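You operate a simulated robot arm through the tools that you are given. There is no shell and no other tool.

Carry out the task below with a simulated robot arm. There is one attempt and no reset: what you move stays moved.

Task
Fill up the blue spool with the grey spool's wire, at Fast.
Fine: grey spool on the end spindle, guard shut before the switch goes on; wind till it is bare; switch off at the end.

The check looks at the end state, three seconds after you hand in, the way a careful person would. Anything else that was tipped, shoved, dropped, spilled or broken makes it a failure.

Robot
A 7-joint arm with a three-finger gripper, fixed in place. Base frame: the origin is on the floor under the middle of its stand, x ahead of it, y to its left, z up. Readings come in cm, rad, newtons and seconds.
It reaches about 134.2 cm from its shoulder. Its first joint turns from -2.897 to 2.897 rad. Payload 2.69 kg.
The tool frame sits at the grasp point between the pads (the TCP): z along the fingers, y along the line on which they close. The tips reach 3 cm beyond it. The gripper opens to 12.8 cm; its body begins 11.7 cm behind the TCP.
Orientation is that of the tool frame in the base frame, as a unit quaternion [x, y, z, w]. With the fingers straight down and closing along the base's y, the tool's x points along the base's -x, its y along +y and its z along -z.

Tools
- The arm moves only by the tool send_rows. Its arguments are lists of equal length, an entry for each row: "translation": the shift along the tool's x, y, z in cm, a list of three; "delta_rot": the turn, a rotation vector about the tool's x, y, z in rad, a list of three. In form: {"translation": [[tx, ty, tz], ...], "delta_rot": [[wx, wy, wz], ...]}. A call has 1 to 20 rows; each row shifts and turns the commanded pose from where the row before left it, along the tool's axes as they then stand. "claw" is the opening in per cent of the stroke, from 0 (shut) to 100 (fully open), set as the call begins (left out, the last holds). Rows are played at 5 a second. More than 5 cm and 0.15 rad between two rows, or a gripper value outside its range, and nothing of the call is played. Where a pose cannot be reached the arm comes as near as it can. A force on the tool above 40 N (or 10 N above the force at the start of the call, whichever is more), or a blocked arm, ends the call early, and 0.2 s more pass. Each finger travels about 12.7 cm/s and halts on what it meets, pressing with about 42 N; the grip force reading is that of the motor and also rises with nothing between the fingers. The clock runs only during rows and for 0.2 s after the last one: add rows that do not move to give the fingers time. The reply holds the time, the measured pose of the TCP, the force on the tool along the base axes, the opening and the grip force, in the units named above and with some noise, with the torque about the TCP (base axes, N m) and any sound that the robot's microphone picked up.
- Cameras (640 x 400 px; columns grow to the right, rows downward): "scene" is fixed at [39.87, -49.99, 165.57]; the picture's right is [0.88, -0.48, 0.00], its down [-0.28, -0.52, -0.81] and it looks along [0.39, 0.71, -0.59] (base axes); focal length 316 px, centre (320, 200). "wrist" rides on the gripper at [5.8, 5.4, -13.1] in the tool frame; the picture's right is [-0.68, 0.74, 0.00], its down [-0.62, -0.57, -0.55] and it looks along [-0.40, -0.37, 0.84] (tool axes); focal length 234 px, centre (320, 200). There is no depth. A picture from a camera that has moved, and an enlarged one, comes with that camera's place and axes in the base frame and with its lens.
- grab_frame(camera): a new picture of that camera. The clock stands still meanwhile.
- move_column(by): moves the trunk up (or, below 0, down) by that many cm; the arm rides with it, the base frame stays. It gives what a move gives, with no picture.
- close_up(camera, box): a new picture of the part [left, top, right, bottom] of that camera's present view, enlarged. The clock stands still meanwhile.
- close_job(): hands the job in; it is judged then, once.

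Places have to be worked out from the pictures, the camera data and where the tool is seen. Open the gripper and draw the arm clear of the work before you hand the job in, unless the task says otherwise.

The tools are called after ">>>" by a JSON object that holds its "method" and its "body". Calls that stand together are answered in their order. send_rows: Moves the arm, as the interface text tells. Its arguments: {"type":"object","properties":{"translation":{"type":"array"},"delta_rot":{"type":"array"},"claw":{"type":"number"}},"required":["translation","delta_rot"]} The other tools are called the same way: move_column (by) moves the trunk up or down; grab_frame (camera) takes a picture; close_up (camera, box) takes an enlarged picture of a part of a camera's view; close_job () hands the job in.

At the start:

```text
time_s: 0.0
eef_pos: [61.2, 21.66, 118.3]
orientation: [-0.001, 1.0, 0.0, 0.001]
wrist_force: [0.1, 0.7, 0.1]
ft_torque: [0.02, 0.01, 0.05]
gripper_width: 12.8
grasp_force: 0.1
trunk travel left (down, up): [-15.0, 20.0]
```

scene: 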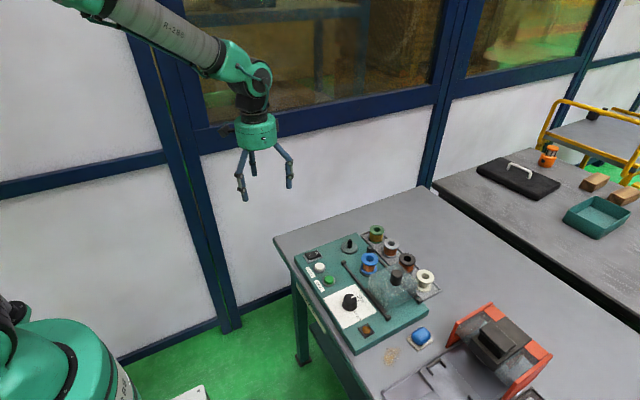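
wrist: 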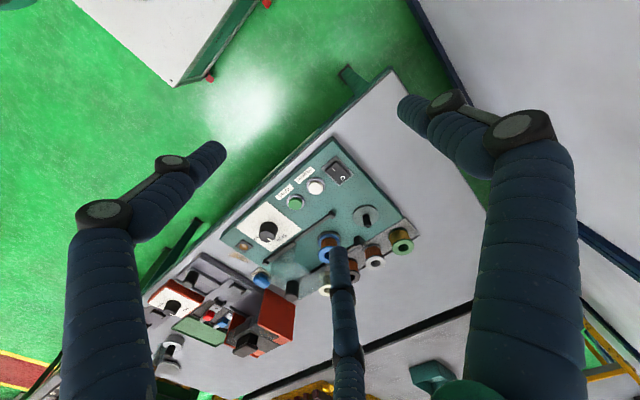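

I start by looking closer at the winding machine in the scene and wrist views before any motion.

>>> {"method": "close_up", "body": {"camera": "scene", "box": [280, 210, 460, 360]}}

>>> {"method": "close_up", "body": {"camera": "wrist", "box": [210, 120, 430, 310]}}

```text
2.67 times, centred on (370, 285) of scene
camera zoom: at [39.87, -49.99, 165.57], right [0.88, -0.48, 0.0], down [-0.28, -0.52, -0.81], along [0.39, 0.71, -0.59], focal length 842 px, centre (187, -27)
```

zoom: 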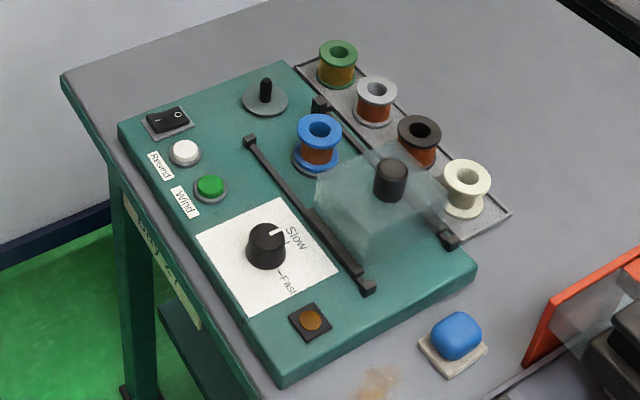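

```text
2.11 times, centred on (320, 215) of wrist
camera zoom: at [55.32, 26.98, 131.43], right [0.68, 0.74, 0.0], down [0.62, -0.57, 0.55], along [0.4, -0.37, -0.84], focal length 493 px, centre (320, 168)
```

zoom: 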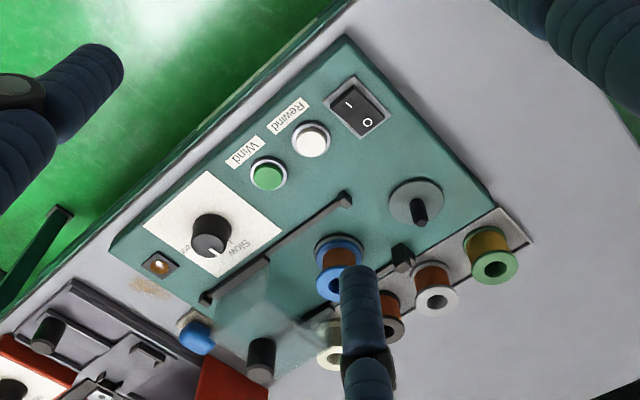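

The machine's long side runs along y: rocker near (72, 15, 89.5), Rewind and Wind buttons near (72, 9.6) and (72, 3.7), knob near (73, -6), end spindle near (85, 13), blue spool near (85, 2), guard near (86, -8.5). The spool rack sits at x≈96, with grey at y≈4.5. I move over it with the tool turned 30° so I can see it up close.

>>> {"method": "send_rows", "body": {"translation": [[-2.16, -3.74, 0.66], [-2.16, -3.74, 0.66], [-2.16, -3.74, 0.66], [-2.16, -3.74, 0.66], [-2.16, -3.74, 0.66], [0, 0, 0], [0, 0, 0], [0, 0, 0], [0, 0, 0], [0, 0, 0]], "delta_rot": [[0, 0, 0], [0, 0, 0], [0, 0, 0], [0, 0, 0], [0, 0, 0], [0, 0, -0.1309], [0, 0, -0.1309], [0, 0, -0.1309], [0, 0, -0.1309], [0, 0, 0]]}}

>>> {"method": "grab_frame", "body": {"camera": "wrist"}}

>>> {"method": "grab_frame", "body": {"camera": "scene"}}

```text
time_s: 2.2
eef_pos: [71.84, 2.86, 115.09]
orientation: [-0.26, 0.966, 0.0, 0.0]
wrist_force: [-0.1, 0.0, 0.5]
ft_torque: [-0.02, -0.04, -0.01]
gripper_width: 12.79
grasp_force: 0.1
trunk travel left (down, up): [-15.0, 20.0]
```

```text
taken
camera wrist: at [64.19, 4.58, 128.2], right [0.22, 0.98, 0.0], down [0.82, -0.18, 0.55], along [0.54, -0.12, -0.84], focal length 234 px, centre (320, 200)
```

wrist: 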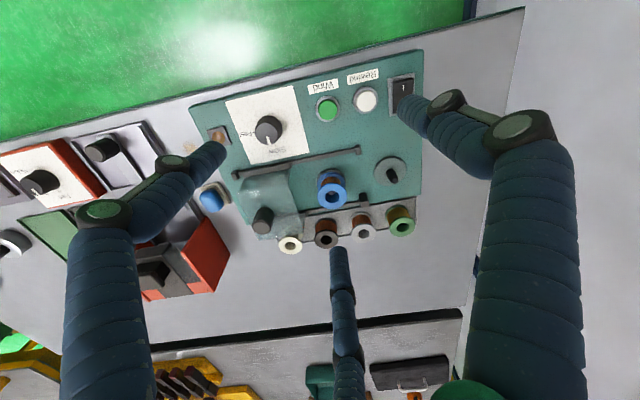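

```text
taken
```

scene: 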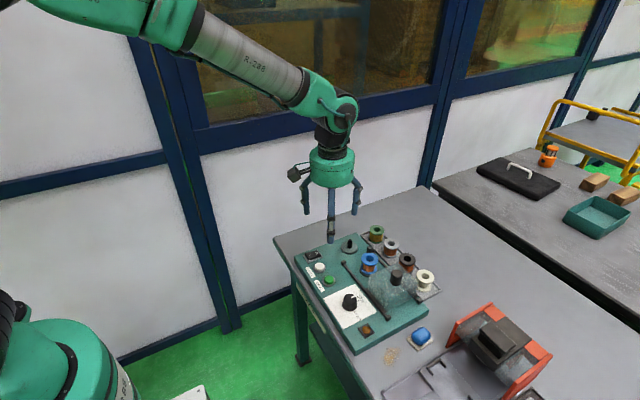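

The whole machine is now in the wrist view. I zoom in on its parts.

>>> {"method": "close_up", "body": {"camera": "wrist", "box": [180, 40, 440, 270]}}

>>> {"method": "close_up", "body": {"camera": "wrist", "box": [200, 70, 340, 170]}}

>>> {"method": "close_up", "body": {"camera": "wrist", "box": [240, 140, 430, 265]}}

>>> {"method": "close_up", "body": {"camera": "wrist", "box": [300, 60, 430, 140]}}

>>> {"method": "close_up", "body": {"camera": "scene", "box": [330, 220, 450, 305]}}

```text
1.74 times, centred on (310, 155) of wrist
camera zoom: at [64.19, 4.58, 128.2], right [0.22, 0.98, 0.0], down [0.82, -0.18, 0.55], along [0.54, -0.12, -0.84], focal length 407 px, centre (337, 278)
```

zoom: 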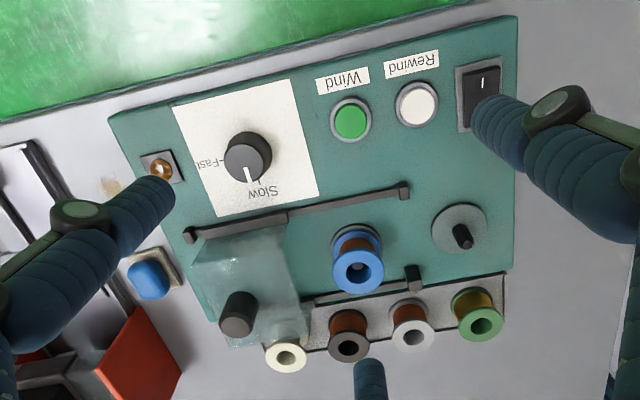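

```text
4.00 times, centred on (270, 120) of wrist
camera zoom: at [64.19, 4.58, 128.2], right [0.22, 0.98, 0.0], down [0.82, -0.18, 0.55], along [0.54, -0.12, -0.84], focal length 937 px, centre (520, 520)
```

zoom: 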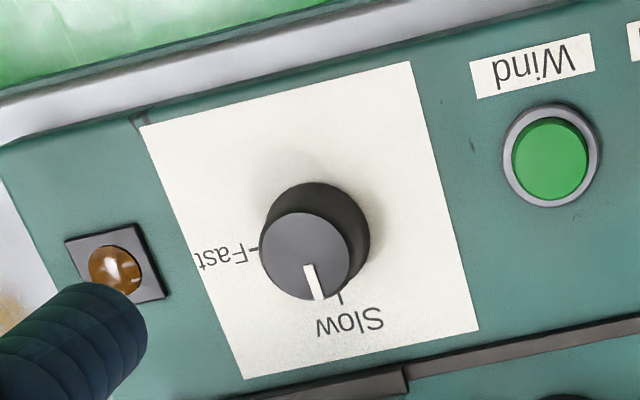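

```text
3.20 times, centred on (335, 202) of wrist
camera zoom: at [64.19, 4.58, 128.2], right [0.22, 0.98, 0.0], down [0.82, -0.18, 0.55], along [0.54, -0.12, -0.84], focal length 749 px, centre (272, 192)
```

zoom: 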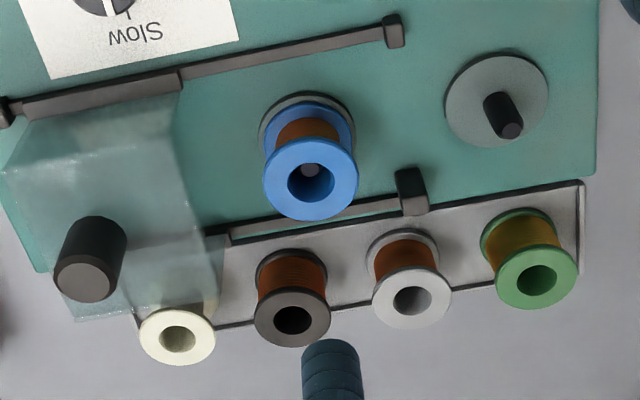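

```text
4.92 times, centred on (365, 100) of wrist
camera zoom: at [64.19, 4.58, 128.2], right [0.22, 0.98, 0.0], down [0.82, -0.18, 0.55], along [0.54, -0.12, -0.84], focal length 1153 px, centre (98, 692)
```

zoom: 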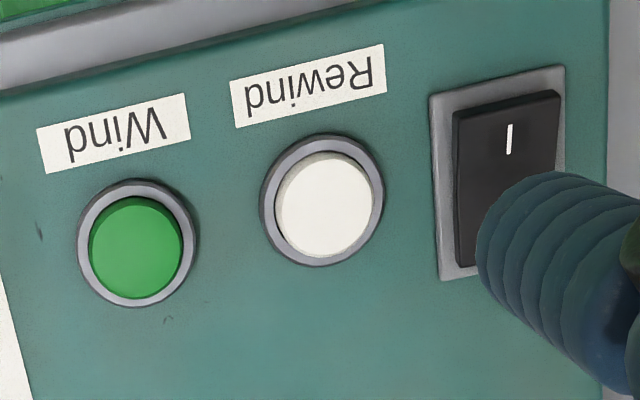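

```text
4.71 times, centred on (390, 262) of scene
camera zoom: at [39.87, -49.99, 165.57], right [0.88, -0.48, 0.0], down [-0.28, -0.52, -0.81], along [0.39, 0.71, -0.59], focal length 1486 px, centre (-9, -94)
```

zoom: 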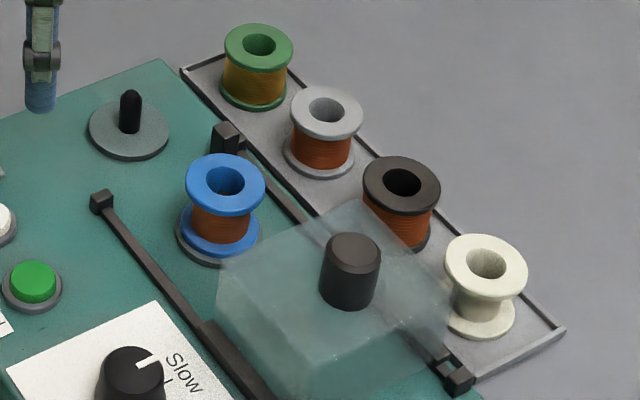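

Triangulating both cameras puts the grey spool at about (97, 6.1) with its top at z≈92. Its flange is about 5 cm across and it stands about 4 cm high. The end spindle is at about (85.1, 12.8) with its pin top at z≈93.3. I part-close the fingers so they fit between the neighbouring spools and hover above grey.

>>> {"method": "send_rows", "body": {"translation": [[-2.93, -1.21, 1.51], [-2.93, -1.21, 1.51], [-2.93, -1.21, 1.51], [-2.93, -1.21, 1.51], [-2.93, -1.21, 1.51], [-2.93, -1.21, 1.51], [-2.93, -1.21, 1.51], [-2.93, -1.21, 1.51], [0, 0, 0]], "delta_rot": [[0, 0, 0], [0, 0, 0], [0, 0, 0], [0, 0, 0], [0, 0, 0], [0, 0, 0], [0, 0, 0], [0, 0, 0], [0, 0, 0]], "claw": 58}}

>>> {"method": "grab_frame", "body": {"camera": "wrist"}}

>>> {"method": "close_up", "body": {"camera": "scene", "box": [300, 170, 460, 310]}}

```text
time_s: 4.2
eef_pos: [97.08, 6.38, 103.03]
orientation: [-0.259, 0.966, 0.0, -0.001]
wrist_force: [-0.2, -0.4, -1.3]
ft_torque: [-0.02, 0.04, 0.0]
gripper_width: 7.42
grasp_force: 0.0
trunk travel left (down, up): [-15.0, 20.0]
```

```text
taken
camera wrist: at [89.36, 8.0, 116.18], right [0.22, 0.98, 0.0], down [0.82, -0.18, 0.55], along [0.53, -0.12, -0.84], focal length 234 px, centre (320, 200)
```

wrist: 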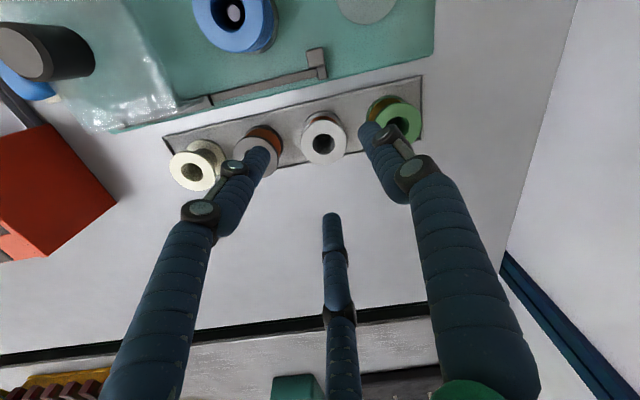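

```text
2.86 times, centred on (380, 240) of scene
camera zoom: at [39.87, -49.99, 165.57], right [0.88, -0.48, 0.0], down [-0.28, -0.52, -0.81], along [0.39, 0.71, -0.59], focal length 902 px, centre (149, 86)
```

zoom: 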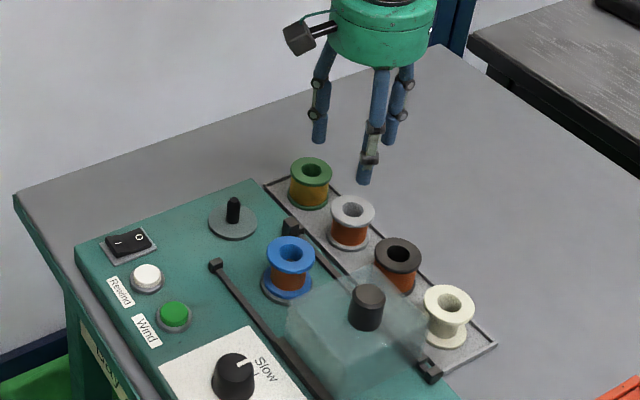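

The finger positions match my model of three fingers at 0°, 120° and 240°. I zoom in on grey to refine its centre before I descend.

>>> {"method": "close_up", "body": {"camera": "wrist", "box": [240, 80, 430, 200]}}

>>> {"method": "close_up", "body": {"camera": "scene", "box": [360, 220, 420, 270]}}

```text
3.33 times, centred on (335, 140) of wrist
camera zoom: at [89.36, 8.0, 116.18], right [0.22, 0.98, 0.0], down [0.82, -0.18, 0.55], along [0.53, -0.12, -0.84], focal length 781 px, centre (270, 400)
```

zoom: 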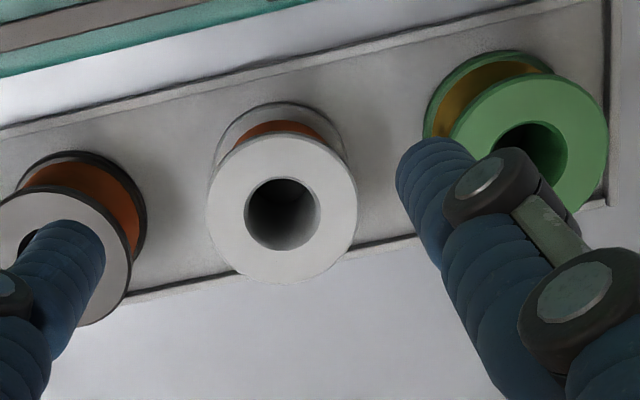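

```text
8.00 times, centred on (390, 245) of scene
camera zoom: at [39.87, -49.99, 165.57], right [0.88, -0.48, 0.0], down [-0.28, -0.52, -0.81], along [0.39, 0.71, -0.59], focal length 2527 px, centre (-240, -160)
```

zoom: 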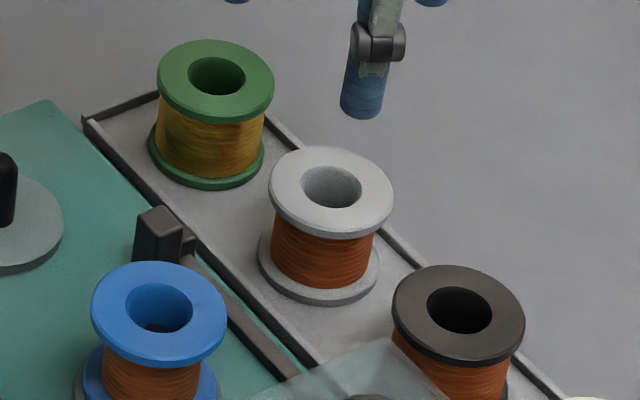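

Cross-checking gives the grey spool's centre at about (97.8, 6.4) with its top at z≈91. I shift slightly and drop 5 cm, then look again before the fingers go between the spools.

>>> {"method": "send_rows", "body": {"translation": [[-0.32, -0.17, 1.2], [-0.31, -0.17, 1.3], [0, 0, 1.25], [0, 0, 1.25], [0, 0, 0]], "delta_rot": [[0, 0, 0], [0, 0, 0], [0, 0, 0], [0, 0, 0], [0, 0, 0]]}}

>>> {"method": "close_up", "body": {"camera": "wrist", "box": [200, 60, 460, 240]}}

>>> {"method": "close_up", "body": {"camera": "scene", "box": [350, 200, 430, 270]}}

```text
time_s: 5.4
eef_pos: [97.7, 6.44, 98.06]
orientation: [-0.259, 0.966, 0.0, 0.001]
wrist_force: [1.0, 0.1, 0.0]
ft_torque: [0.0, 0.04, -0.01]
gripper_width: 7.4
grasp_force: 0.0
trunk travel left (down, up): [-15.0, 20.0]
```

```text
2.22 times, centred on (330, 150) of wrist
camera zoom: at [90.07, 8.11, 111.08], right [0.22, 0.98, 0.0], down [0.82, -0.18, 0.55], along [0.54, -0.12, -0.84], focal length 520 px, centre (298, 311)
```

zoom: 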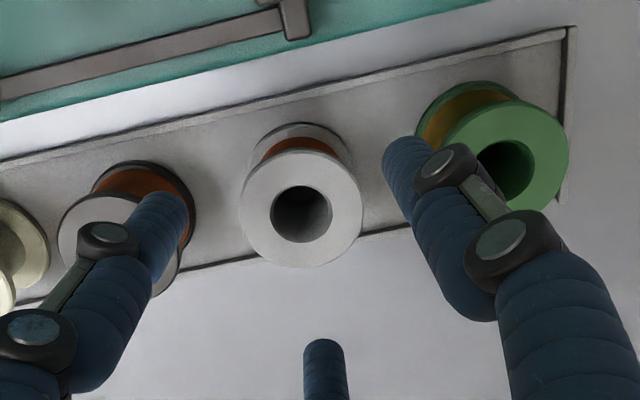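

```text
5.71 times, centred on (390, 235) of scene
camera zoom: at [39.87, -49.99, 165.57], right [0.88, -0.48, 0.0], down [-0.28, -0.52, -0.81], along [0.39, 0.71, -0.59], focal length 1805 px, centre (-80, 0)
```

zoom: 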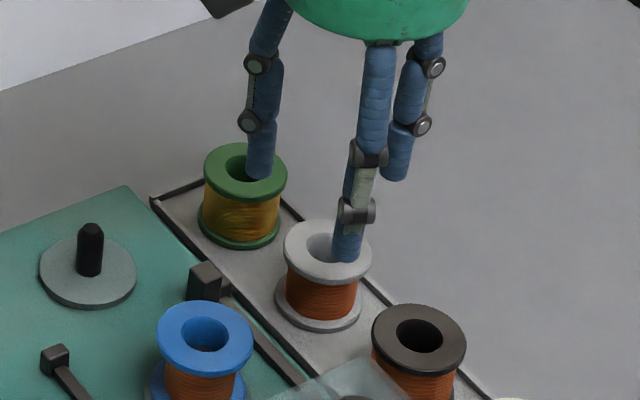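

Grey is centred under the tool to within about 0.2 cm, and the fingers clear green and black by about 1 cm. I descend to TCP z≈91.3.

>>> {"method": "send_rows", "body": {"translation": [[-0.17, -0.1, 1.1], [0, 0, 1.1], [0, 0, 1.1], [0, 0, 1.1], [0, 0, 1.1], [0, 0, 1.2], [0, 0, 0]], "delta_rot": [[0, 0, 0], [0, 0, 0], [0, 0, 0], [0, 0, 0], [0, 0, 0], [0, 0, 0], [0, 0, 0]]}}

>>> {"method": "close_up", "body": {"camera": "wrist", "box": [200, 60, 460, 240]}}

>>> {"method": "close_up", "body": {"camera": "scene", "box": [350, 200, 430, 270]}}

```text
time_s: 7.0
eef_pos: [98.04, 6.51, 91.15]
orientation: [-0.258, 0.966, 0.0, 0.001]
wrist_force: [0.1, -0.2, 0.3]
ft_torque: [-0.02, 0.03, 0.0]
gripper_width: 7.41
grasp_force: 0.0
trunk travel left (down, up): [-15.0, 20.0]
```

```text
2.22 times, centred on (330, 150) of wrist
camera zoom: at [90.38, 8.13, 104.33], right [0.22, 0.98, 0.0], down [0.82, -0.18, 0.55], along [0.54, -0.12, -0.84], focal length 520 px, centre (298, 311)
```

zoom: 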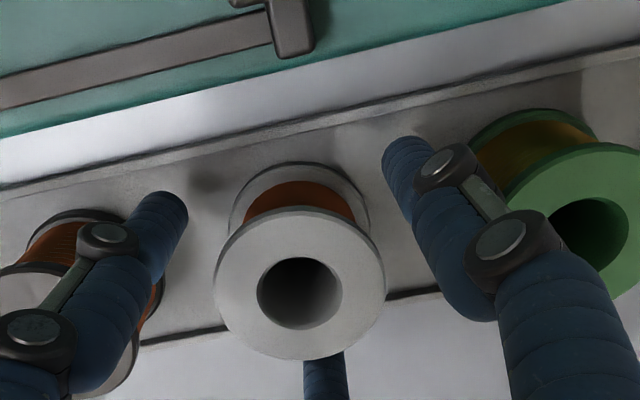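

```text
5.71 times, centred on (390, 235) of scene
camera zoom: at [39.87, -49.99, 165.57], right [0.88, -0.48, 0.0], down [-0.28, -0.52, -0.81], along [0.39, 0.71, -0.59], focal length 1805 px, centre (-80, 0)
```

zoom: 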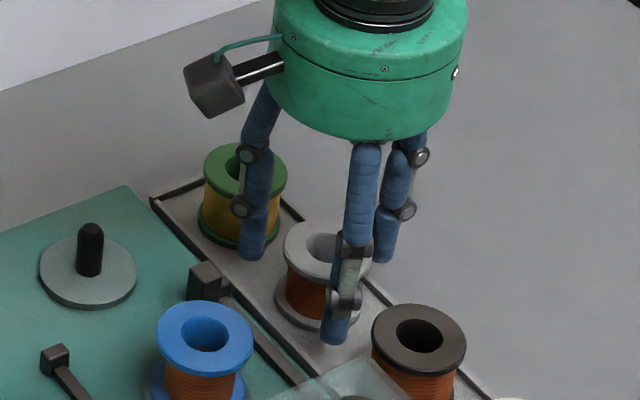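

The spool is centred between the fingers at (97.95, 6.5) with its top at z≈90.9. I close the grip.

>>> {"method": "send_rows", "body": {"translation": [[0, 0, 0], [0, 0, 0], [0, 0, 0], [0, 0, 0], [0, 0, 0]], "delta_rot": [[0, 0, 0], [0, 0, 0], [0, 0, 0], [0, 0, 0], [0, 0, 0]], "claw": 20}}

>>> {"method": "close_up", "body": {"camera": "wrist", "box": [200, 60, 460, 240]}}

```text
time_s: 8.2
eef_pos: [97.99, 6.44, 91.3]
orientation: [-0.258, 0.966, 0.0, 0.001]
wrist_force: [1.0, 0.4, 3.2]
ft_torque: [0.04, 0.05, -0.01]
gripper_width: 4.96
grasp_force: 42.1
trunk travel left (down, up): [-15.0, 20.0]
```

```text
2.22 times, centred on (330, 150) of wrist
camera zoom: at [90.35, 8.13, 104.36], right [0.22, 0.98, 0.0], down [0.82, -0.18, 0.55], along [0.54, -0.12, -0.84], focal length 520 px, centre (298, 311)
```

zoom: 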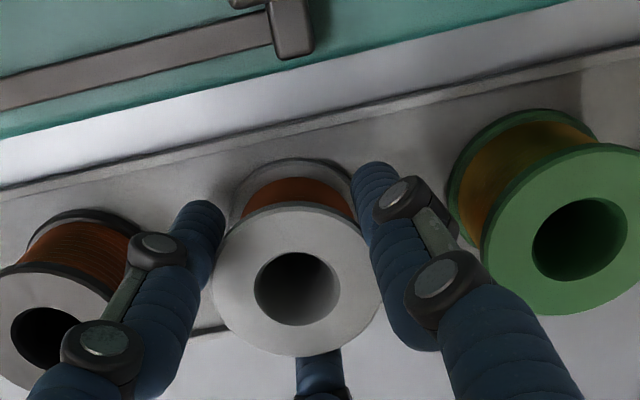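

The grip holds at 4.96 cm, which matches the 5 cm flange. I lift about 9 cm and check that the spool comes along.

>>> {"method": "send_rows", "body": {"translation": [[0, 0, -0.8], [0, 0, -1.2], [0, 0, -1.5], [0, 0, -1.5], [0, 0, -1.5], [0, 0, -1.5], [0, 0, -1.0], [0, 0, 0]], "delta_rot": [[0, 0, 0], [0, 0, 0], [0, 0, 0], [0, 0, 0], [0, 0, 0], [0, 0, 0], [0, 0, 0], [0, 0, 0]]}}

>>> {"method": "grab_frame", "body": {"camera": "wrist"}}

>>> {"method": "close_up", "body": {"camera": "scene", "box": [330, 180, 440, 270]}}

```text
time_s: 10.0
eef_pos: [98.01, 6.3, 100.13]
orientation: [-0.258, 0.966, 0.0, 0.0]
wrist_force: [-0.4, -0.2, -0.1]
ft_torque: [0.01, -0.04, 0.02]
gripper_width: 4.99
grasp_force: 42.8
trunk travel left (down, up): [-15.0, 20.0]
```

```text
taken
camera wrist: at [90.33, 7.97, 113.35], right [0.22, 0.98, 0.0], down [0.82, -0.18, 0.55], along [0.54, -0.12, -0.84], focal length 234 px, centre (320, 200)
```

wrist: 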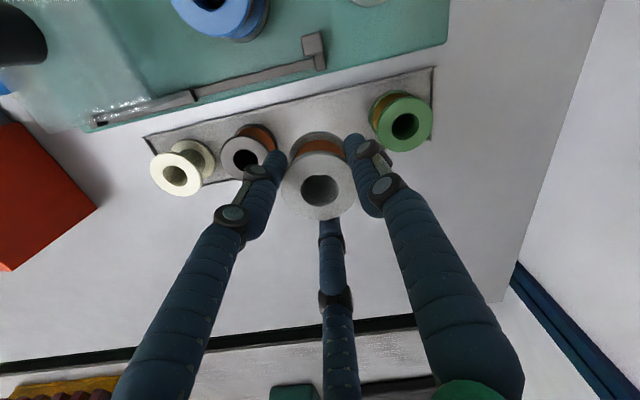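

```text
4.44 times, centred on (385, 225) of scene
camera zoom: at [39.87, -49.99, 165.57], right [0.88, -0.48, 0.0], down [-0.28, -0.52, -0.81], along [0.39, 0.71, -0.59], focal length 1404 px, centre (31, 89)
```

zoom: 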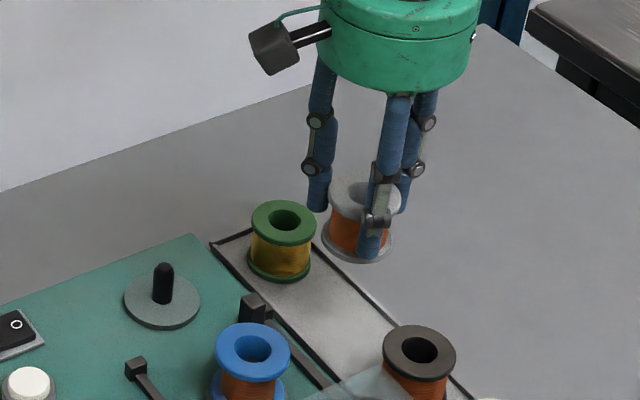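

The spool is held and lifted clear. I first go to an offset point short of the end spindle, where the wrist camera can still see the pin, so I can measure it accurately.

>>> {"method": "send_rows", "body": {"translation": [[0.555, 2.24, 0], [0.555, 2.24, 0], [0.555, 2.24, 0], [0.555, 2.24, 0], [0, 0, 0]], "delta_rot": [[0, 0, 0], [0, 0, 0], [0, 0, 0], [0, 0, 0], [0, 0, 0]]}}

>>> {"method": "close_up", "body": {"camera": "wrist", "box": [220, 0, 440, 150]}}

>>> {"method": "close_up", "body": {"camera": "scene", "box": [330, 220, 390, 265]}}

```text
time_s: 11.2
eef_pos: [91.64, 12.75, 100.34]
orientation: [-0.259, 0.966, 0.0, 0.001]
wrist_force: [-1.3, -0.1, -0.4]
ft_torque: [0.0, -0.06, -0.02]
gripper_width: 4.97
grasp_force: 42.2
trunk travel left (down, up): [-15.0, 20.0]
```

```text
2.67 times, centred on (330, 75) of wrist
camera zoom: at [83.97, 14.48, 113.52], right [0.22, 0.98, 0.0], down [0.82, -0.18, 0.55], along [0.54, -0.12, -0.84], focal length 624 px, centre (293, 533)
```

zoom: 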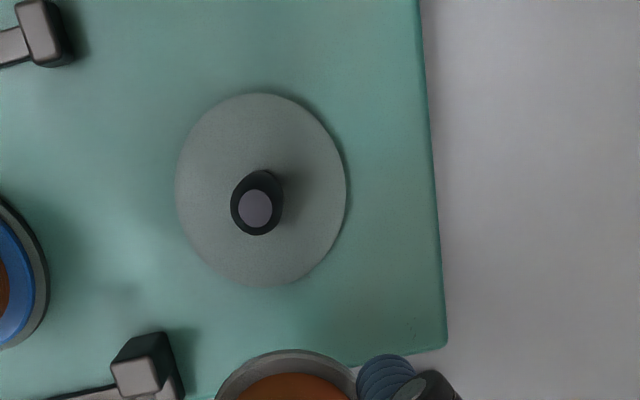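

```text
8.89 times, centred on (360, 242) of scene
camera zoom: at [39.87, -49.99, 165.57], right [0.88, -0.48, 0.0], down [-0.28, -0.52, -0.81], along [0.39, 0.71, -0.59], focal length 2808 px, centre (-36, -178)
```

zoom: 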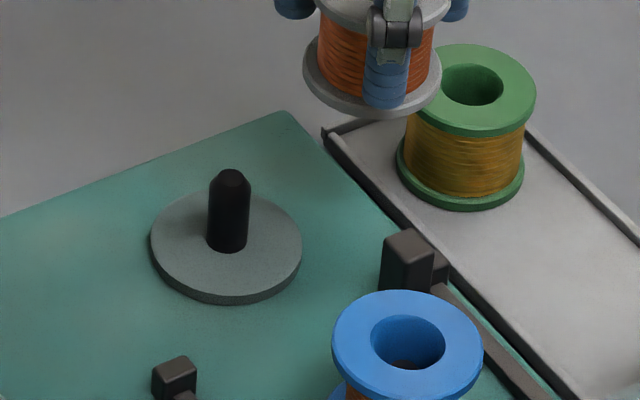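

The wrist and scene rays agree that the spindle is at about (85.6, 13.0), with its pin top near z≈92.8. I move over it with the spool's underside just above the pin, then check alignment from the scene camera.

>>> {"method": "send_rows", "body": {"translation": [[1.3, 0.78, 0], [1.3, 0.78, 0], [1.3, 0.78, 0], [1.29, 0.77, 0], [0, 0, 0.9], [0, 0, 0.9], [0, 0, 0]], "delta_rot": [[0, 0, 0], [0, 0, 0], [0, 0, 0], [0, 0, 0], [0, 0, 0], [0, 0, 0], [0, 0, 0]]}}

>>> {"method": "close_up", "body": {"camera": "wrist", "box": [220, 80, 420, 240]}}

>>> {"method": "close_up", "body": {"camera": "scene", "box": [315, 210, 385, 262]}}

```text
time_s: 12.8
eef_pos: [85.51, 12.9, 98.32]
orientation: [-0.259, 0.966, 0.0, 0.0]
wrist_force: [-0.9, 0.4, -0.7]
ft_torque: [-0.01, 0.05, -0.01]
gripper_width: 4.98
grasp_force: 42.7
trunk travel left (down, up): [-15.0, 20.0]
```

```text
2.50 times, centred on (320, 160) of wrist
camera zoom: at [77.88, 14.7, 111.52], right [0.22, 0.98, 0.0], down [0.82, -0.18, 0.55], along [0.54, -0.12, -0.84], focal length 585 px, centre (320, 300)
```

zoom: 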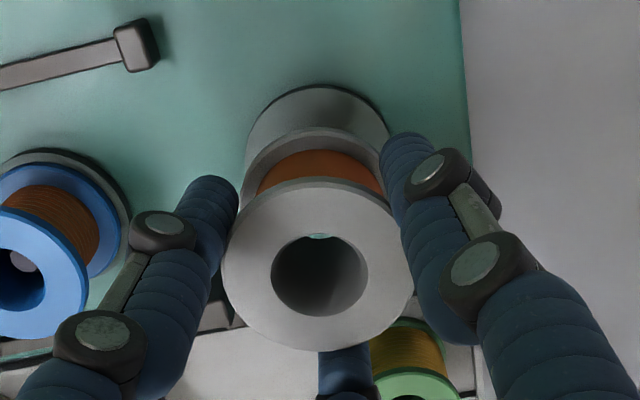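

```text
7.69 times, centred on (350, 236) of scene
camera zoom: at [39.87, -49.99, 165.57], right [0.88, -0.48, 0.0], down [-0.28, -0.52, -0.81], along [0.39, 0.71, -0.59], focal length 2430 px, centre (89, -77)
```

zoom: 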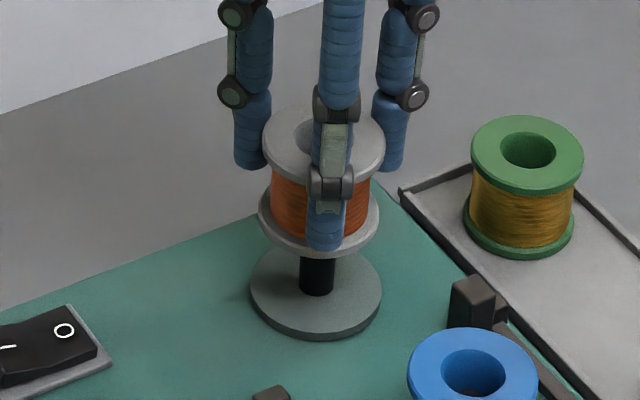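

Measured in the same images, the spool's underside is about 4.1 cm above the disc, because the spool is about 4.75 cm tall. It lines up with the pin to within about 0.15 cm in x. I correct by +0.12 in x and lower it most of the way over the pin.

>>> {"method": "send_rows", "body": {"translation": [[-0.1, -0.06, 0], [0, 0, 0.7], [0, 0, 0.7], [0, 0, 0.7], [0, 0, 0.7], [0, 0, 0.7], [0, 0, 0]], "delta_rot": [[0, 0, 0], [0, 0, 0], [0, 0, 0], [0, 0, 0], [0, 0, 0], [0, 0, 0], [0, 0, 0]]}}

>>> {"method": "close_up", "body": {"camera": "scene", "box": [315, 210, 385, 262]}}

>>> {"method": "close_up", "body": {"camera": "wrist", "box": [220, 80, 420, 240]}}

```text
time_s: 14.4
eef_pos: [85.61, 13.01, 94.99]
orientation: [-0.259, 0.966, 0.0, 0.0]
wrist_force: [-0.9, -0.2, -0.9]
ft_torque: [0.01, 0.03, -0.02]
gripper_width: 5.0
grasp_force: 42.2
trunk travel left (down, up): [-15.0, 20.0]
```

```text
7.69 times, centred on (350, 236) of scene
camera zoom: at [39.87, -49.99, 165.57], right [0.88, -0.48, 0.0], down [-0.28, -0.52, -0.81], along [0.39, 0.71, -0.59], focal length 2430 px, centre (89, -77)
```

zoom: 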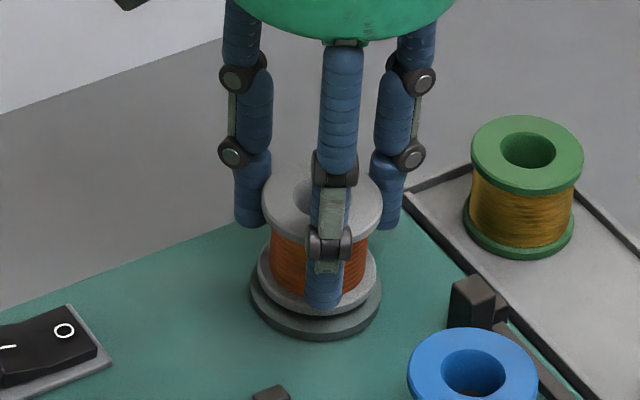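

```text
2.50 times, centred on (320, 160) of wrist
camera zoom: at [78.03, 14.68, 108.09], right [0.22, 0.98, 0.0], down [0.82, -0.18, 0.55], along [0.54, -0.12, -0.84], focal length 585 px, centre (320, 300)
```

zoom: 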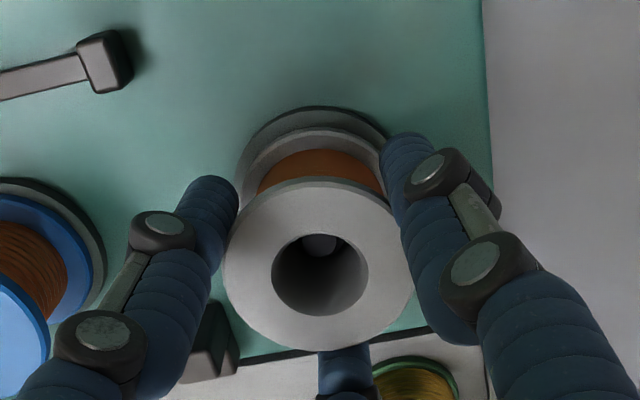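

The pin is visible inside the spool's hole, and about 0.7 cm remains. I lower in fine steps and watch the force.

>>> {"method": "send_rows", "body": {"translation": [[0, 0, 0.2], [0, 0, 0.2], [0, 0, 0.15], [0, 0, 0]], "delta_rot": [[0, 0, 0], [0, 0, 0], [0, 0, 0], [0, 0, 0]]}}

>>> {"method": "close_up", "body": {"camera": "scene", "box": [315, 210, 385, 262]}}

```text
time_s: 15.4
eef_pos: [85.66, 13.01, 94.37]
orientation: [-0.258, 0.966, 0.0, 0.0]
wrist_force: [-0.2, -0.9, 2.9]
ft_torque: [-0.08, 0.1, -0.01]
gripper_width: 4.97
grasp_force: 41.7
trunk travel left (down, up): [-15.0, 20.0]
```

```text
7.69 times, centred on (350, 236) of scene
camera zoom: at [39.87, -49.99, 165.57], right [0.88, -0.48, 0.0], down [-0.28, -0.52, -0.81], along [0.39, 0.71, -0.59], focal length 2430 px, centre (89, -77)
```

zoom: 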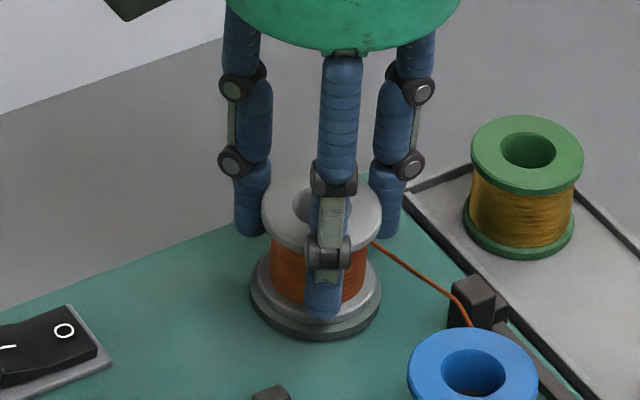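

A wire strand has appeared between the grey and blue spools, and there is a light seating force, so grey is down on the spindle. I open the fingers moderately and lift straight up.

>>> {"method": "send_rows", "body": {"translation": [[0, 0, 0], [0, 0, 0], [0, 0, 0], [0, 0, -0.5], [0, 0, -1.0], [0, 0, -1.5], [0, 0, -2.0], [0, 0, -2.5], [0, 0, -2.5], [0, 0, 0]], "delta_rot": [[0, 0, 0], [0, 0, 0], [0, 0, 0], [0, 0, 0], [0, 0, 0], [0, 0, 0], [0, 0, 0], [0, 0, 0], [0, 0, 0], [0, 0, 0]], "claw": 56}}

>>> {"method": "close_up", "body": {"camera": "scene", "box": [300, 200, 440, 305]}}

>>> {"method": "grab_frame", "body": {"camera": "wrist"}}

```text
time_s: 17.6
eef_pos: [85.57, 12.91, 104.42]
orientation: [-0.26, 0.966, 0.0, 0.0]
wrist_force: [0.2, 0.0, 0.4]
ft_torque: [-0.01, -0.05, 0.01]
gripper_width: 7.18
grasp_force: 0.1
trunk travel left (down, up): [-15.0, 20.0]
```

```text
3.81 times, centred on (370, 252) of scene
camera zoom: at [39.87, -49.99, 165.57], right [0.88, -0.48, 0.0], down [-0.28, -0.52, -0.81], along [0.39, 0.71, -0.59], focal length 1203 px, centre (130, 0)
```

zoom: 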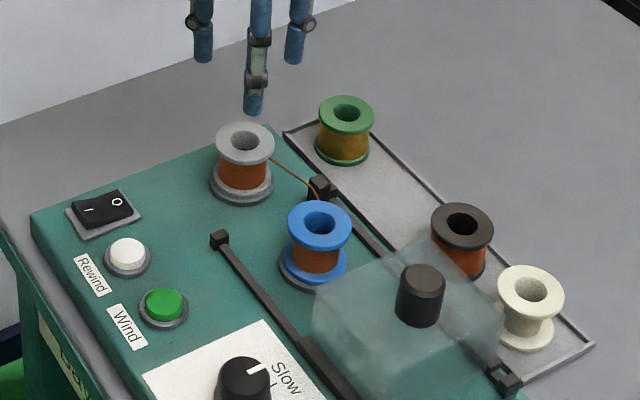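

```text
taken
camera wrist: at [77.92, 14.56, 117.62], right [0.22, 0.98, 0.0], down [0.82, -0.18, 0.55], along [0.54, -0.12, -0.84], focal length 234 px, centre (320, 200)
```

wrist: 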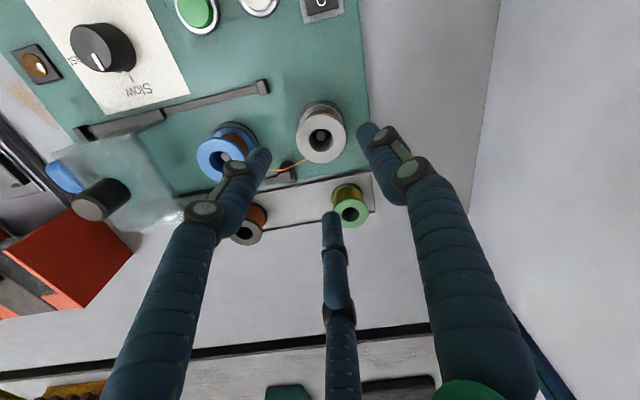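

Grey is seated on the end spindle. Next I inspect the rocker's state and the dial before operating anything.

>>> {"method": "close_up", "body": {"camera": "scene", "box": [300, 240, 350, 280]}}

>>> {"method": "close_up", "body": {"camera": "scene", "box": [325, 275, 395, 345]}}

>>> {"method": "close_up", "body": {"camera": "wrist", "box": [30, 0, 200, 120]}}

```text
10.00 times, centred on (325, 260) of scene
camera zoom: at [39.87, -49.99, 165.57], right [0.88, -0.48, 0.0], down [-0.28, -0.52, -0.81], along [0.39, 0.71, -0.59], focal length 3158 px, centre (270, -400)
```

zoom: 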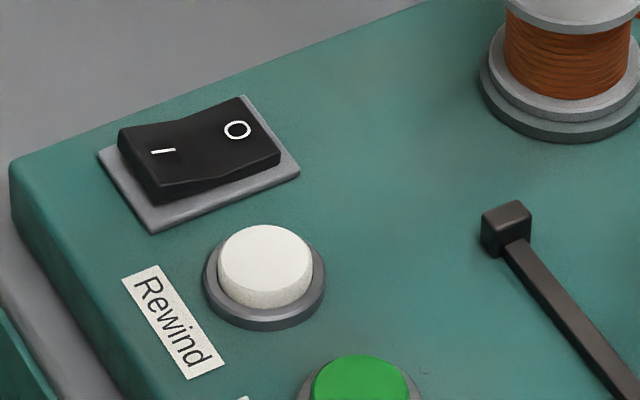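

```text
5.71 times, centred on (360, 310) of scene
camera zoom: at [39.87, -49.99, 165.57], right [0.88, -0.48, 0.0], down [-0.28, -0.52, -0.81], along [0.39, 0.71, -0.59], focal length 1805 px, centre (91, -429)
```

zoom: 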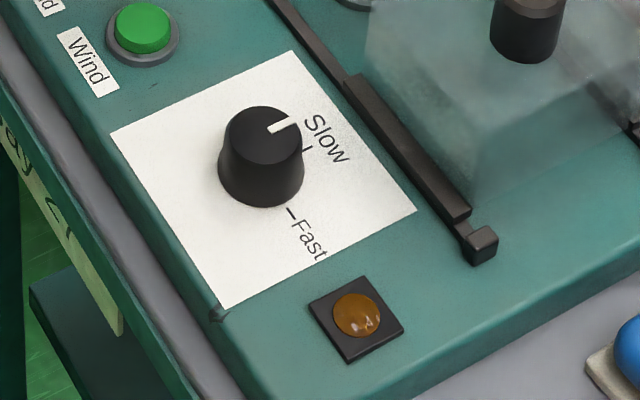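

```text
3.33 times, centred on (115, 60) of wrist
camera zoom: at [77.92, 14.56, 117.62], right [0.22, 0.98, 0.0], down [0.82, -0.18, 0.55], along [0.54, -0.12, -0.84], focal length 781 px, centre (1003, 667)
```

zoom: 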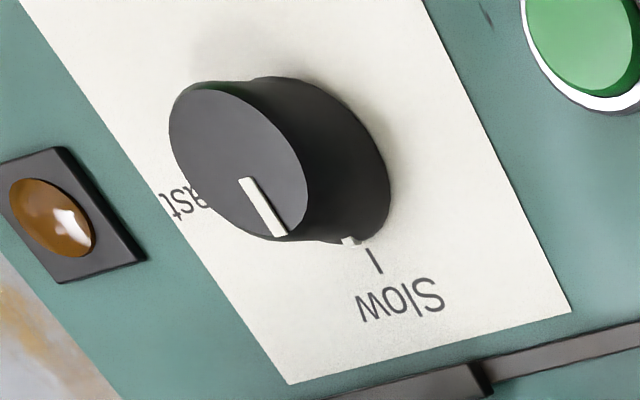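

The rocker is off, with its O side pressed down. From the dial, Slow points along +x and Fast along −y, and the pointer is at Slow, so I need 90° clockwise seen from above. The knob is near (73.5, −6.2), and I move over it.

>>> {"method": "send_rows", "body": {"translation": [[3.33, -1.75, 0], [3.33, -1.75, 0], [3.33, -1.75, 0], [3.33, -1.75, 0], [3.33, -1.75, 0], [3.33, -1.75, 0], [0, 0, 1.5], [0, 0, 0]], "delta_rot": [[0, 0, 0], [0, 0, 0], [0, 0, 0], [0, 0, 0], [0, 0, 0], [0, 0, 0], [0, 0, 0], [0, 0, 0]], "claw": 46}}

>>> {"method": "close_up", "body": {"camera": "wrist", "box": [230, 60, 410, 220]}}

>>> {"method": "close_up", "body": {"camera": "scene", "box": [310, 250, 420, 345]}}

```text
time_s: 19.4
eef_pos: [73.55, -5.95, 102.78]
orientation: [-0.258, 0.966, -0.001, 0.0]
wrist_force: [-0.4, -0.4, -0.4]
ft_torque: [0.0, 0.01, 0.02]
gripper_width: 5.9
grasp_force: 0.1
trunk travel left (down, up): [-15.0, 20.0]
```

```text
2.50 times, centred on (320, 140) of wrist
camera zoom: at [65.97, -4.25, 115.83], right [0.22, 0.98, 0.0], down [0.82, -0.18, 0.55], along [0.54, -0.12, -0.84], focal length 585 px, centre (320, 350)
```

zoom: 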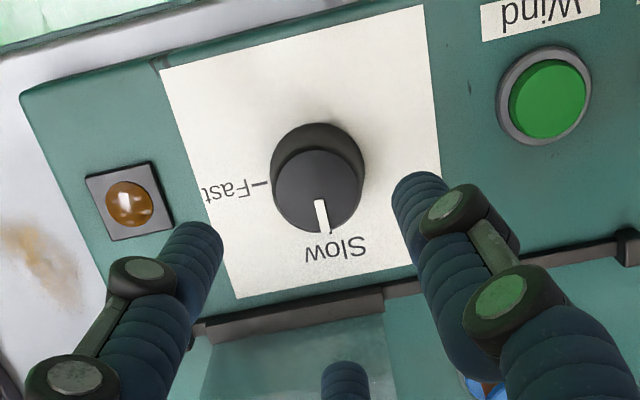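

```text
4.21 times, centred on (365, 298) of scene
camera zoom: at [39.87, -49.99, 165.57], right [0.88, -0.48, 0.0], down [-0.28, -0.52, -0.81], along [0.39, 0.71, -0.59], focal length 1330 px, centre (130, -210)
```

zoom: 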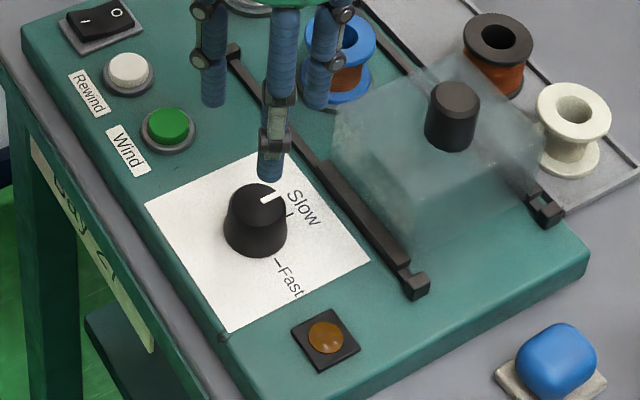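

The knob is centred under the tool at about (73.45, −6.0), with its top at z≈91.8. I descend so the tips stop about 0.8 cm above the panel.

>>> {"method": "send_rows", "body": {"translation": [[0.1, 0, 2.0], [0, 0, 2.0], [0, 0, 2.0], [0, 0, 1.6], [0, 0, 1.2], [0, 0, 0.8], [0, 0, 0.6], [0, 0, 0]], "delta_rot": [[0, 0, 0], [0, 0, 0], [0, 0, 0], [0, 0, 0], [0, 0, 0], [0, 0, 0], [0, 0, 0], [0, 0, 0]]}}

>>> {"method": "close_up", "body": {"camera": "wrist", "box": [230, 60, 410, 220]}}

>>> {"method": "close_up", "body": {"camera": "scene", "box": [310, 250, 420, 345]}}

```text
time_s: 21.2
eef_pos: [73.5, -6.04, 92.53]
orientation: [-0.259, 0.966, 0.001, 0.0]
wrist_force: [-0.8, -0.3, 0.7]
ft_torque: [0.01, 0.0, 0.01]
gripper_width: 5.9
grasp_force: 0.0
trunk travel left (down, up): [-15.0, 20.0]
```

```text
2.50 times, centred on (320, 140) of wrist
camera zoom: at [65.81, -4.33, 105.76], right [0.22, 0.98, 0.0], down [0.82, -0.18, 0.55], along [0.54, -0.12, -0.84], focal length 585 px, centre (320, 350)
```

zoom: 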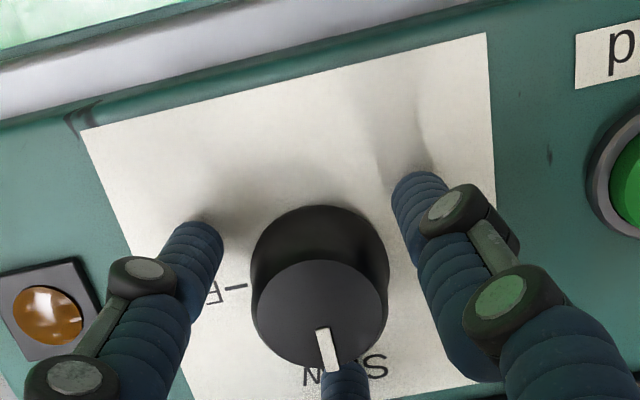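

```text
4.21 times, centred on (365, 298) of scene
camera zoom: at [39.87, -49.99, 165.57], right [0.88, -0.48, 0.0], down [-0.28, -0.52, -0.81], along [0.39, 0.71, -0.59], focal length 1330 px, centre (130, -210)
```

zoom: 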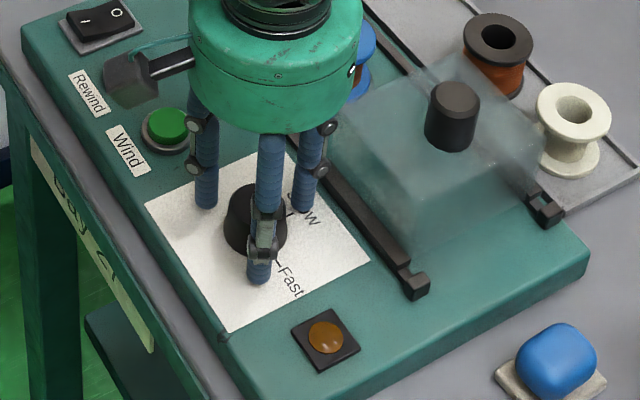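

The fingers surround the knob. I close on it.

>>> {"method": "send_rows", "body": {"translation": [[0, 0, 0], [0, 0, 0], [0, 0, 0], [0, 0, 0], [0, 0, 0]], "delta_rot": [[0, 0, 0], [0, 0, 0], [0, 0, 0], [0, 0, 0], [0, 0, 0]], "claw": 15}}

>>> {"method": "close_up", "body": {"camera": "wrist", "box": [230, 60, 410, 220]}}

```text
time_s: 22.4
eef_pos: [73.5, -5.97, 92.69]
orientation: [-0.259, 0.966, 0.0, 0.0]
wrist_force: [0.2, -1.6, -0.7]
ft_torque: [-0.06, -0.02, -0.01]
gripper_width: 3.84
grasp_force: 44.9
trunk travel left (down, up): [-15.0, 20.0]
```

```text
2.50 times, centred on (320, 140) of wrist
camera zoom: at [65.8, -4.34, 105.77], right [0.22, 0.98, 0.0], down [0.82, -0.18, 0.55], along [0.54, -0.12, -0.84], focal length 585 px, centre (320, 350)
```

zoom: 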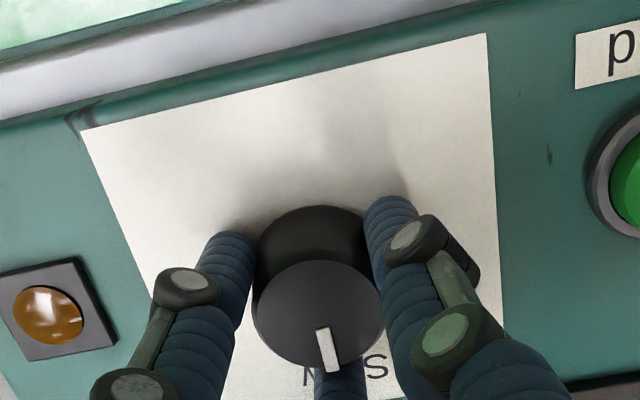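

Gripped at 3.84 cm with little side force. I start turning clockwise, seen from above, with a small test turn.

>>> {"method": "send_rows", "body": {"translation": [[0, 0, 0], [0, 0, 0], [0, 0, 0], [0, 0, 0]], "delta_rot": [[0, 0, 0.12], [0, 0, 0.12], [0, 0, 0.12], [0, 0, 0]]}}

>>> {"method": "close_up", "body": {"camera": "wrist", "box": [230, 60, 410, 220]}}

```text
time_s: 23.4
eef_pos: [73.43, -5.92, 92.77]
orientation: [-0.081, 0.997, 0.0, 0.0]
wrist_force: [2.0, -0.8, -4.3]
ft_torque: [0.07, -0.16, 0.01]
gripper_width: 3.88
grasp_force: 45.2
trunk travel left (down, up): [-15.0, 20.0]
```

```text
2.50 times, centred on (320, 140) of wrist
camera zoom: at [66.92, -1.7, 105.77], right [0.55, 0.84, 0.0], down [0.7, -0.46, 0.55], along [0.46, -0.3, -0.84], focal length 585 px, centre (320, 350)
```

zoom: 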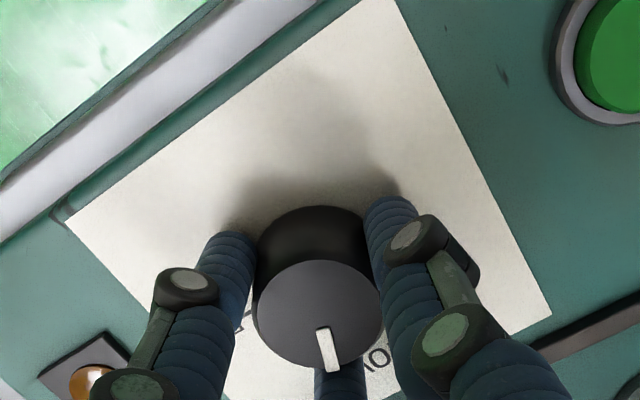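

The knob follows the hand: the pointer is unchanged in the camera frame. I continue to just short of 90° in total.

>>> {"method": "send_rows", "body": {"translation": [[0, 0, 0], [0, 0, 0], [0, 0, 0], [0, 0, 0], [0, 0, 0], [0, 0, 0], [0, 0, 0], [0, 0, 0], [0, 0, 0], [0, 0, 0]], "delta_rot": [[0, 0, 0.13], [0, 0, 0.13], [0, 0, 0.13], [0, 0, 0.13], [0, 0, 0.13], [0, 0, 0.13], [0, 0, 0.13], [0, 0, 0.12], [0, 0, 0.12], [0, 0, 0]]}}

>>> {"method": "close_up", "body": {"camera": "wrist", "box": [230, 60, 410, 220]}}

>>> {"method": "close_up", "body": {"camera": "scene", "box": [310, 250, 420, 345]}}

```text
time_s: 25.6
eef_pos: [73.64, -6.0, 92.68]
orientation: [0.474, 0.881, 0.0, -0.001]
wrist_force: [7.6, 28.4, -23.0]
ft_torque: [0.99, -0.35, -0.02]
gripper_width: 3.83
grasp_force: 45.6
trunk travel left (down, up): [-15.0, 20.0]
```

```text
2.50 times, centred on (320, 140) of wrist
camera zoom: at [74.87, 1.78, 105.77], right [0.99, -0.16, 0.0], down [-0.13, -0.83, 0.55], along [-0.09, -0.54, -0.84], focal length 585 px, centre (320, 350)
```

zoom: 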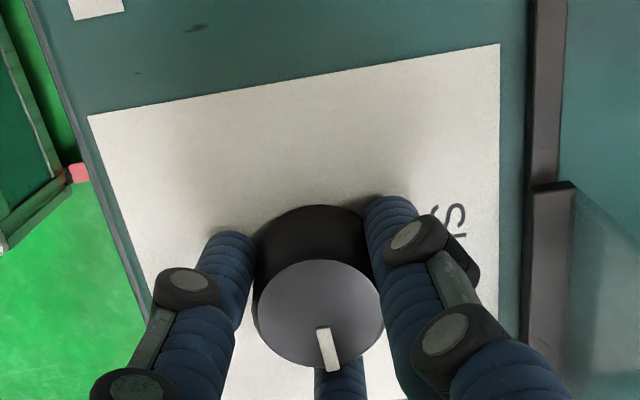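

```text
4.21 times, centred on (365, 298) of scene
camera zoom: at [39.87, -49.99, 165.57], right [0.88, -0.48, 0.0], down [-0.28, -0.52, -0.81], along [0.39, 0.71, -0.59], focal length 1330 px, centre (130, -210)
```

zoom: 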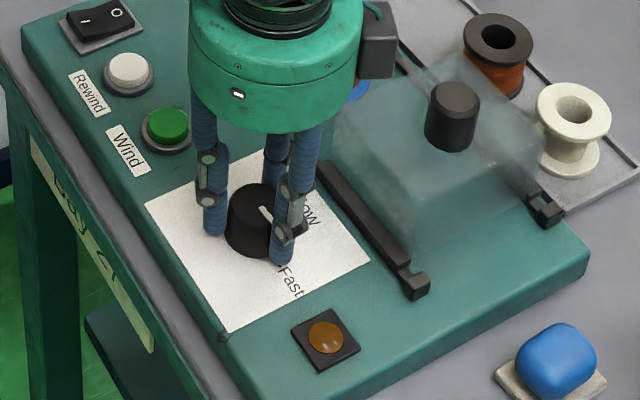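

Turned about 87° in total. A side force from slight eccentricity has built up, so I release the knob now and check the pointer against the Fast mark.

>>> {"method": "send_rows", "body": {"translation": [[0, 0, 0], [0, 0, 0], [0, 0, 0], [0, 0, -1.0], [0, 0, -2.0], [0, 0, -3.0], [0, 0, -3.0], [0, 0, 0]], "delta_rot": [[0, 0, 0], [0, 0, 0], [0, 0, 0], [0, 0, 0], [0, 0, 0], [0, 0, 0], [0, 0, 0], [0, 0, 0]], "claw": 46}}

>>> {"method": "close_up", "body": {"camera": "wrist", "box": [230, 60, 410, 220]}}

>>> {"method": "close_up", "body": {"camera": "scene", "box": [330, 280, 390, 325]}}

```text
time_s: 27.4
eef_pos: [73.33, -6.1, 102.19]
orientation: [0.474, 0.88, 0.0, 0.0]
wrist_force: [-0.2, -0.5, -0.2]
ft_torque: [0.03, -0.02, 0.01]
gripper_width: 5.88
grasp_force: 0.1
trunk travel left (down, up): [-15.0, 20.0]
```

```text
2.50 times, centred on (320, 140) of wrist
camera zoom: at [74.7, 1.6, 115.23], right [0.99, -0.16, 0.0], down [-0.13, -0.83, 0.55], along [-0.09, -0.54, -0.84], focal length 585 px, centre (320, 350)
```

zoom: 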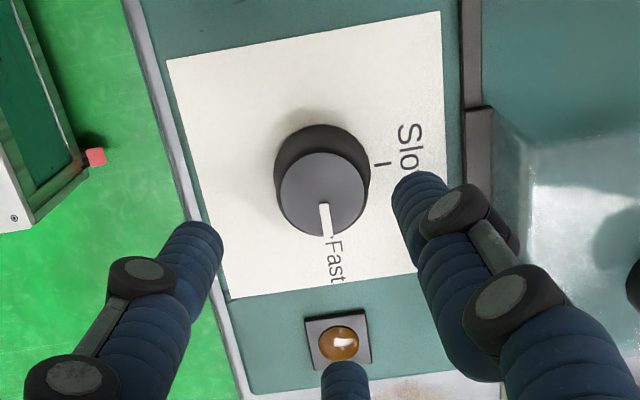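

```text
8.89 times, centred on (360, 302) of scene
camera zoom: at [39.87, -49.99, 165.57], right [0.88, -0.48, 0.0], down [-0.28, -0.52, -0.81], along [0.39, 0.71, -0.59], focal length 2808 px, centre (-36, -711)
```

zoom: 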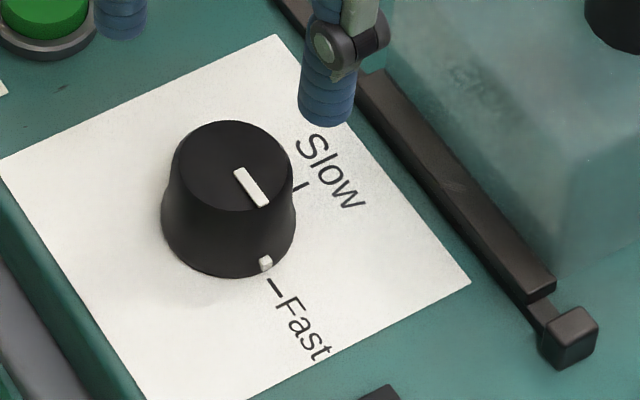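

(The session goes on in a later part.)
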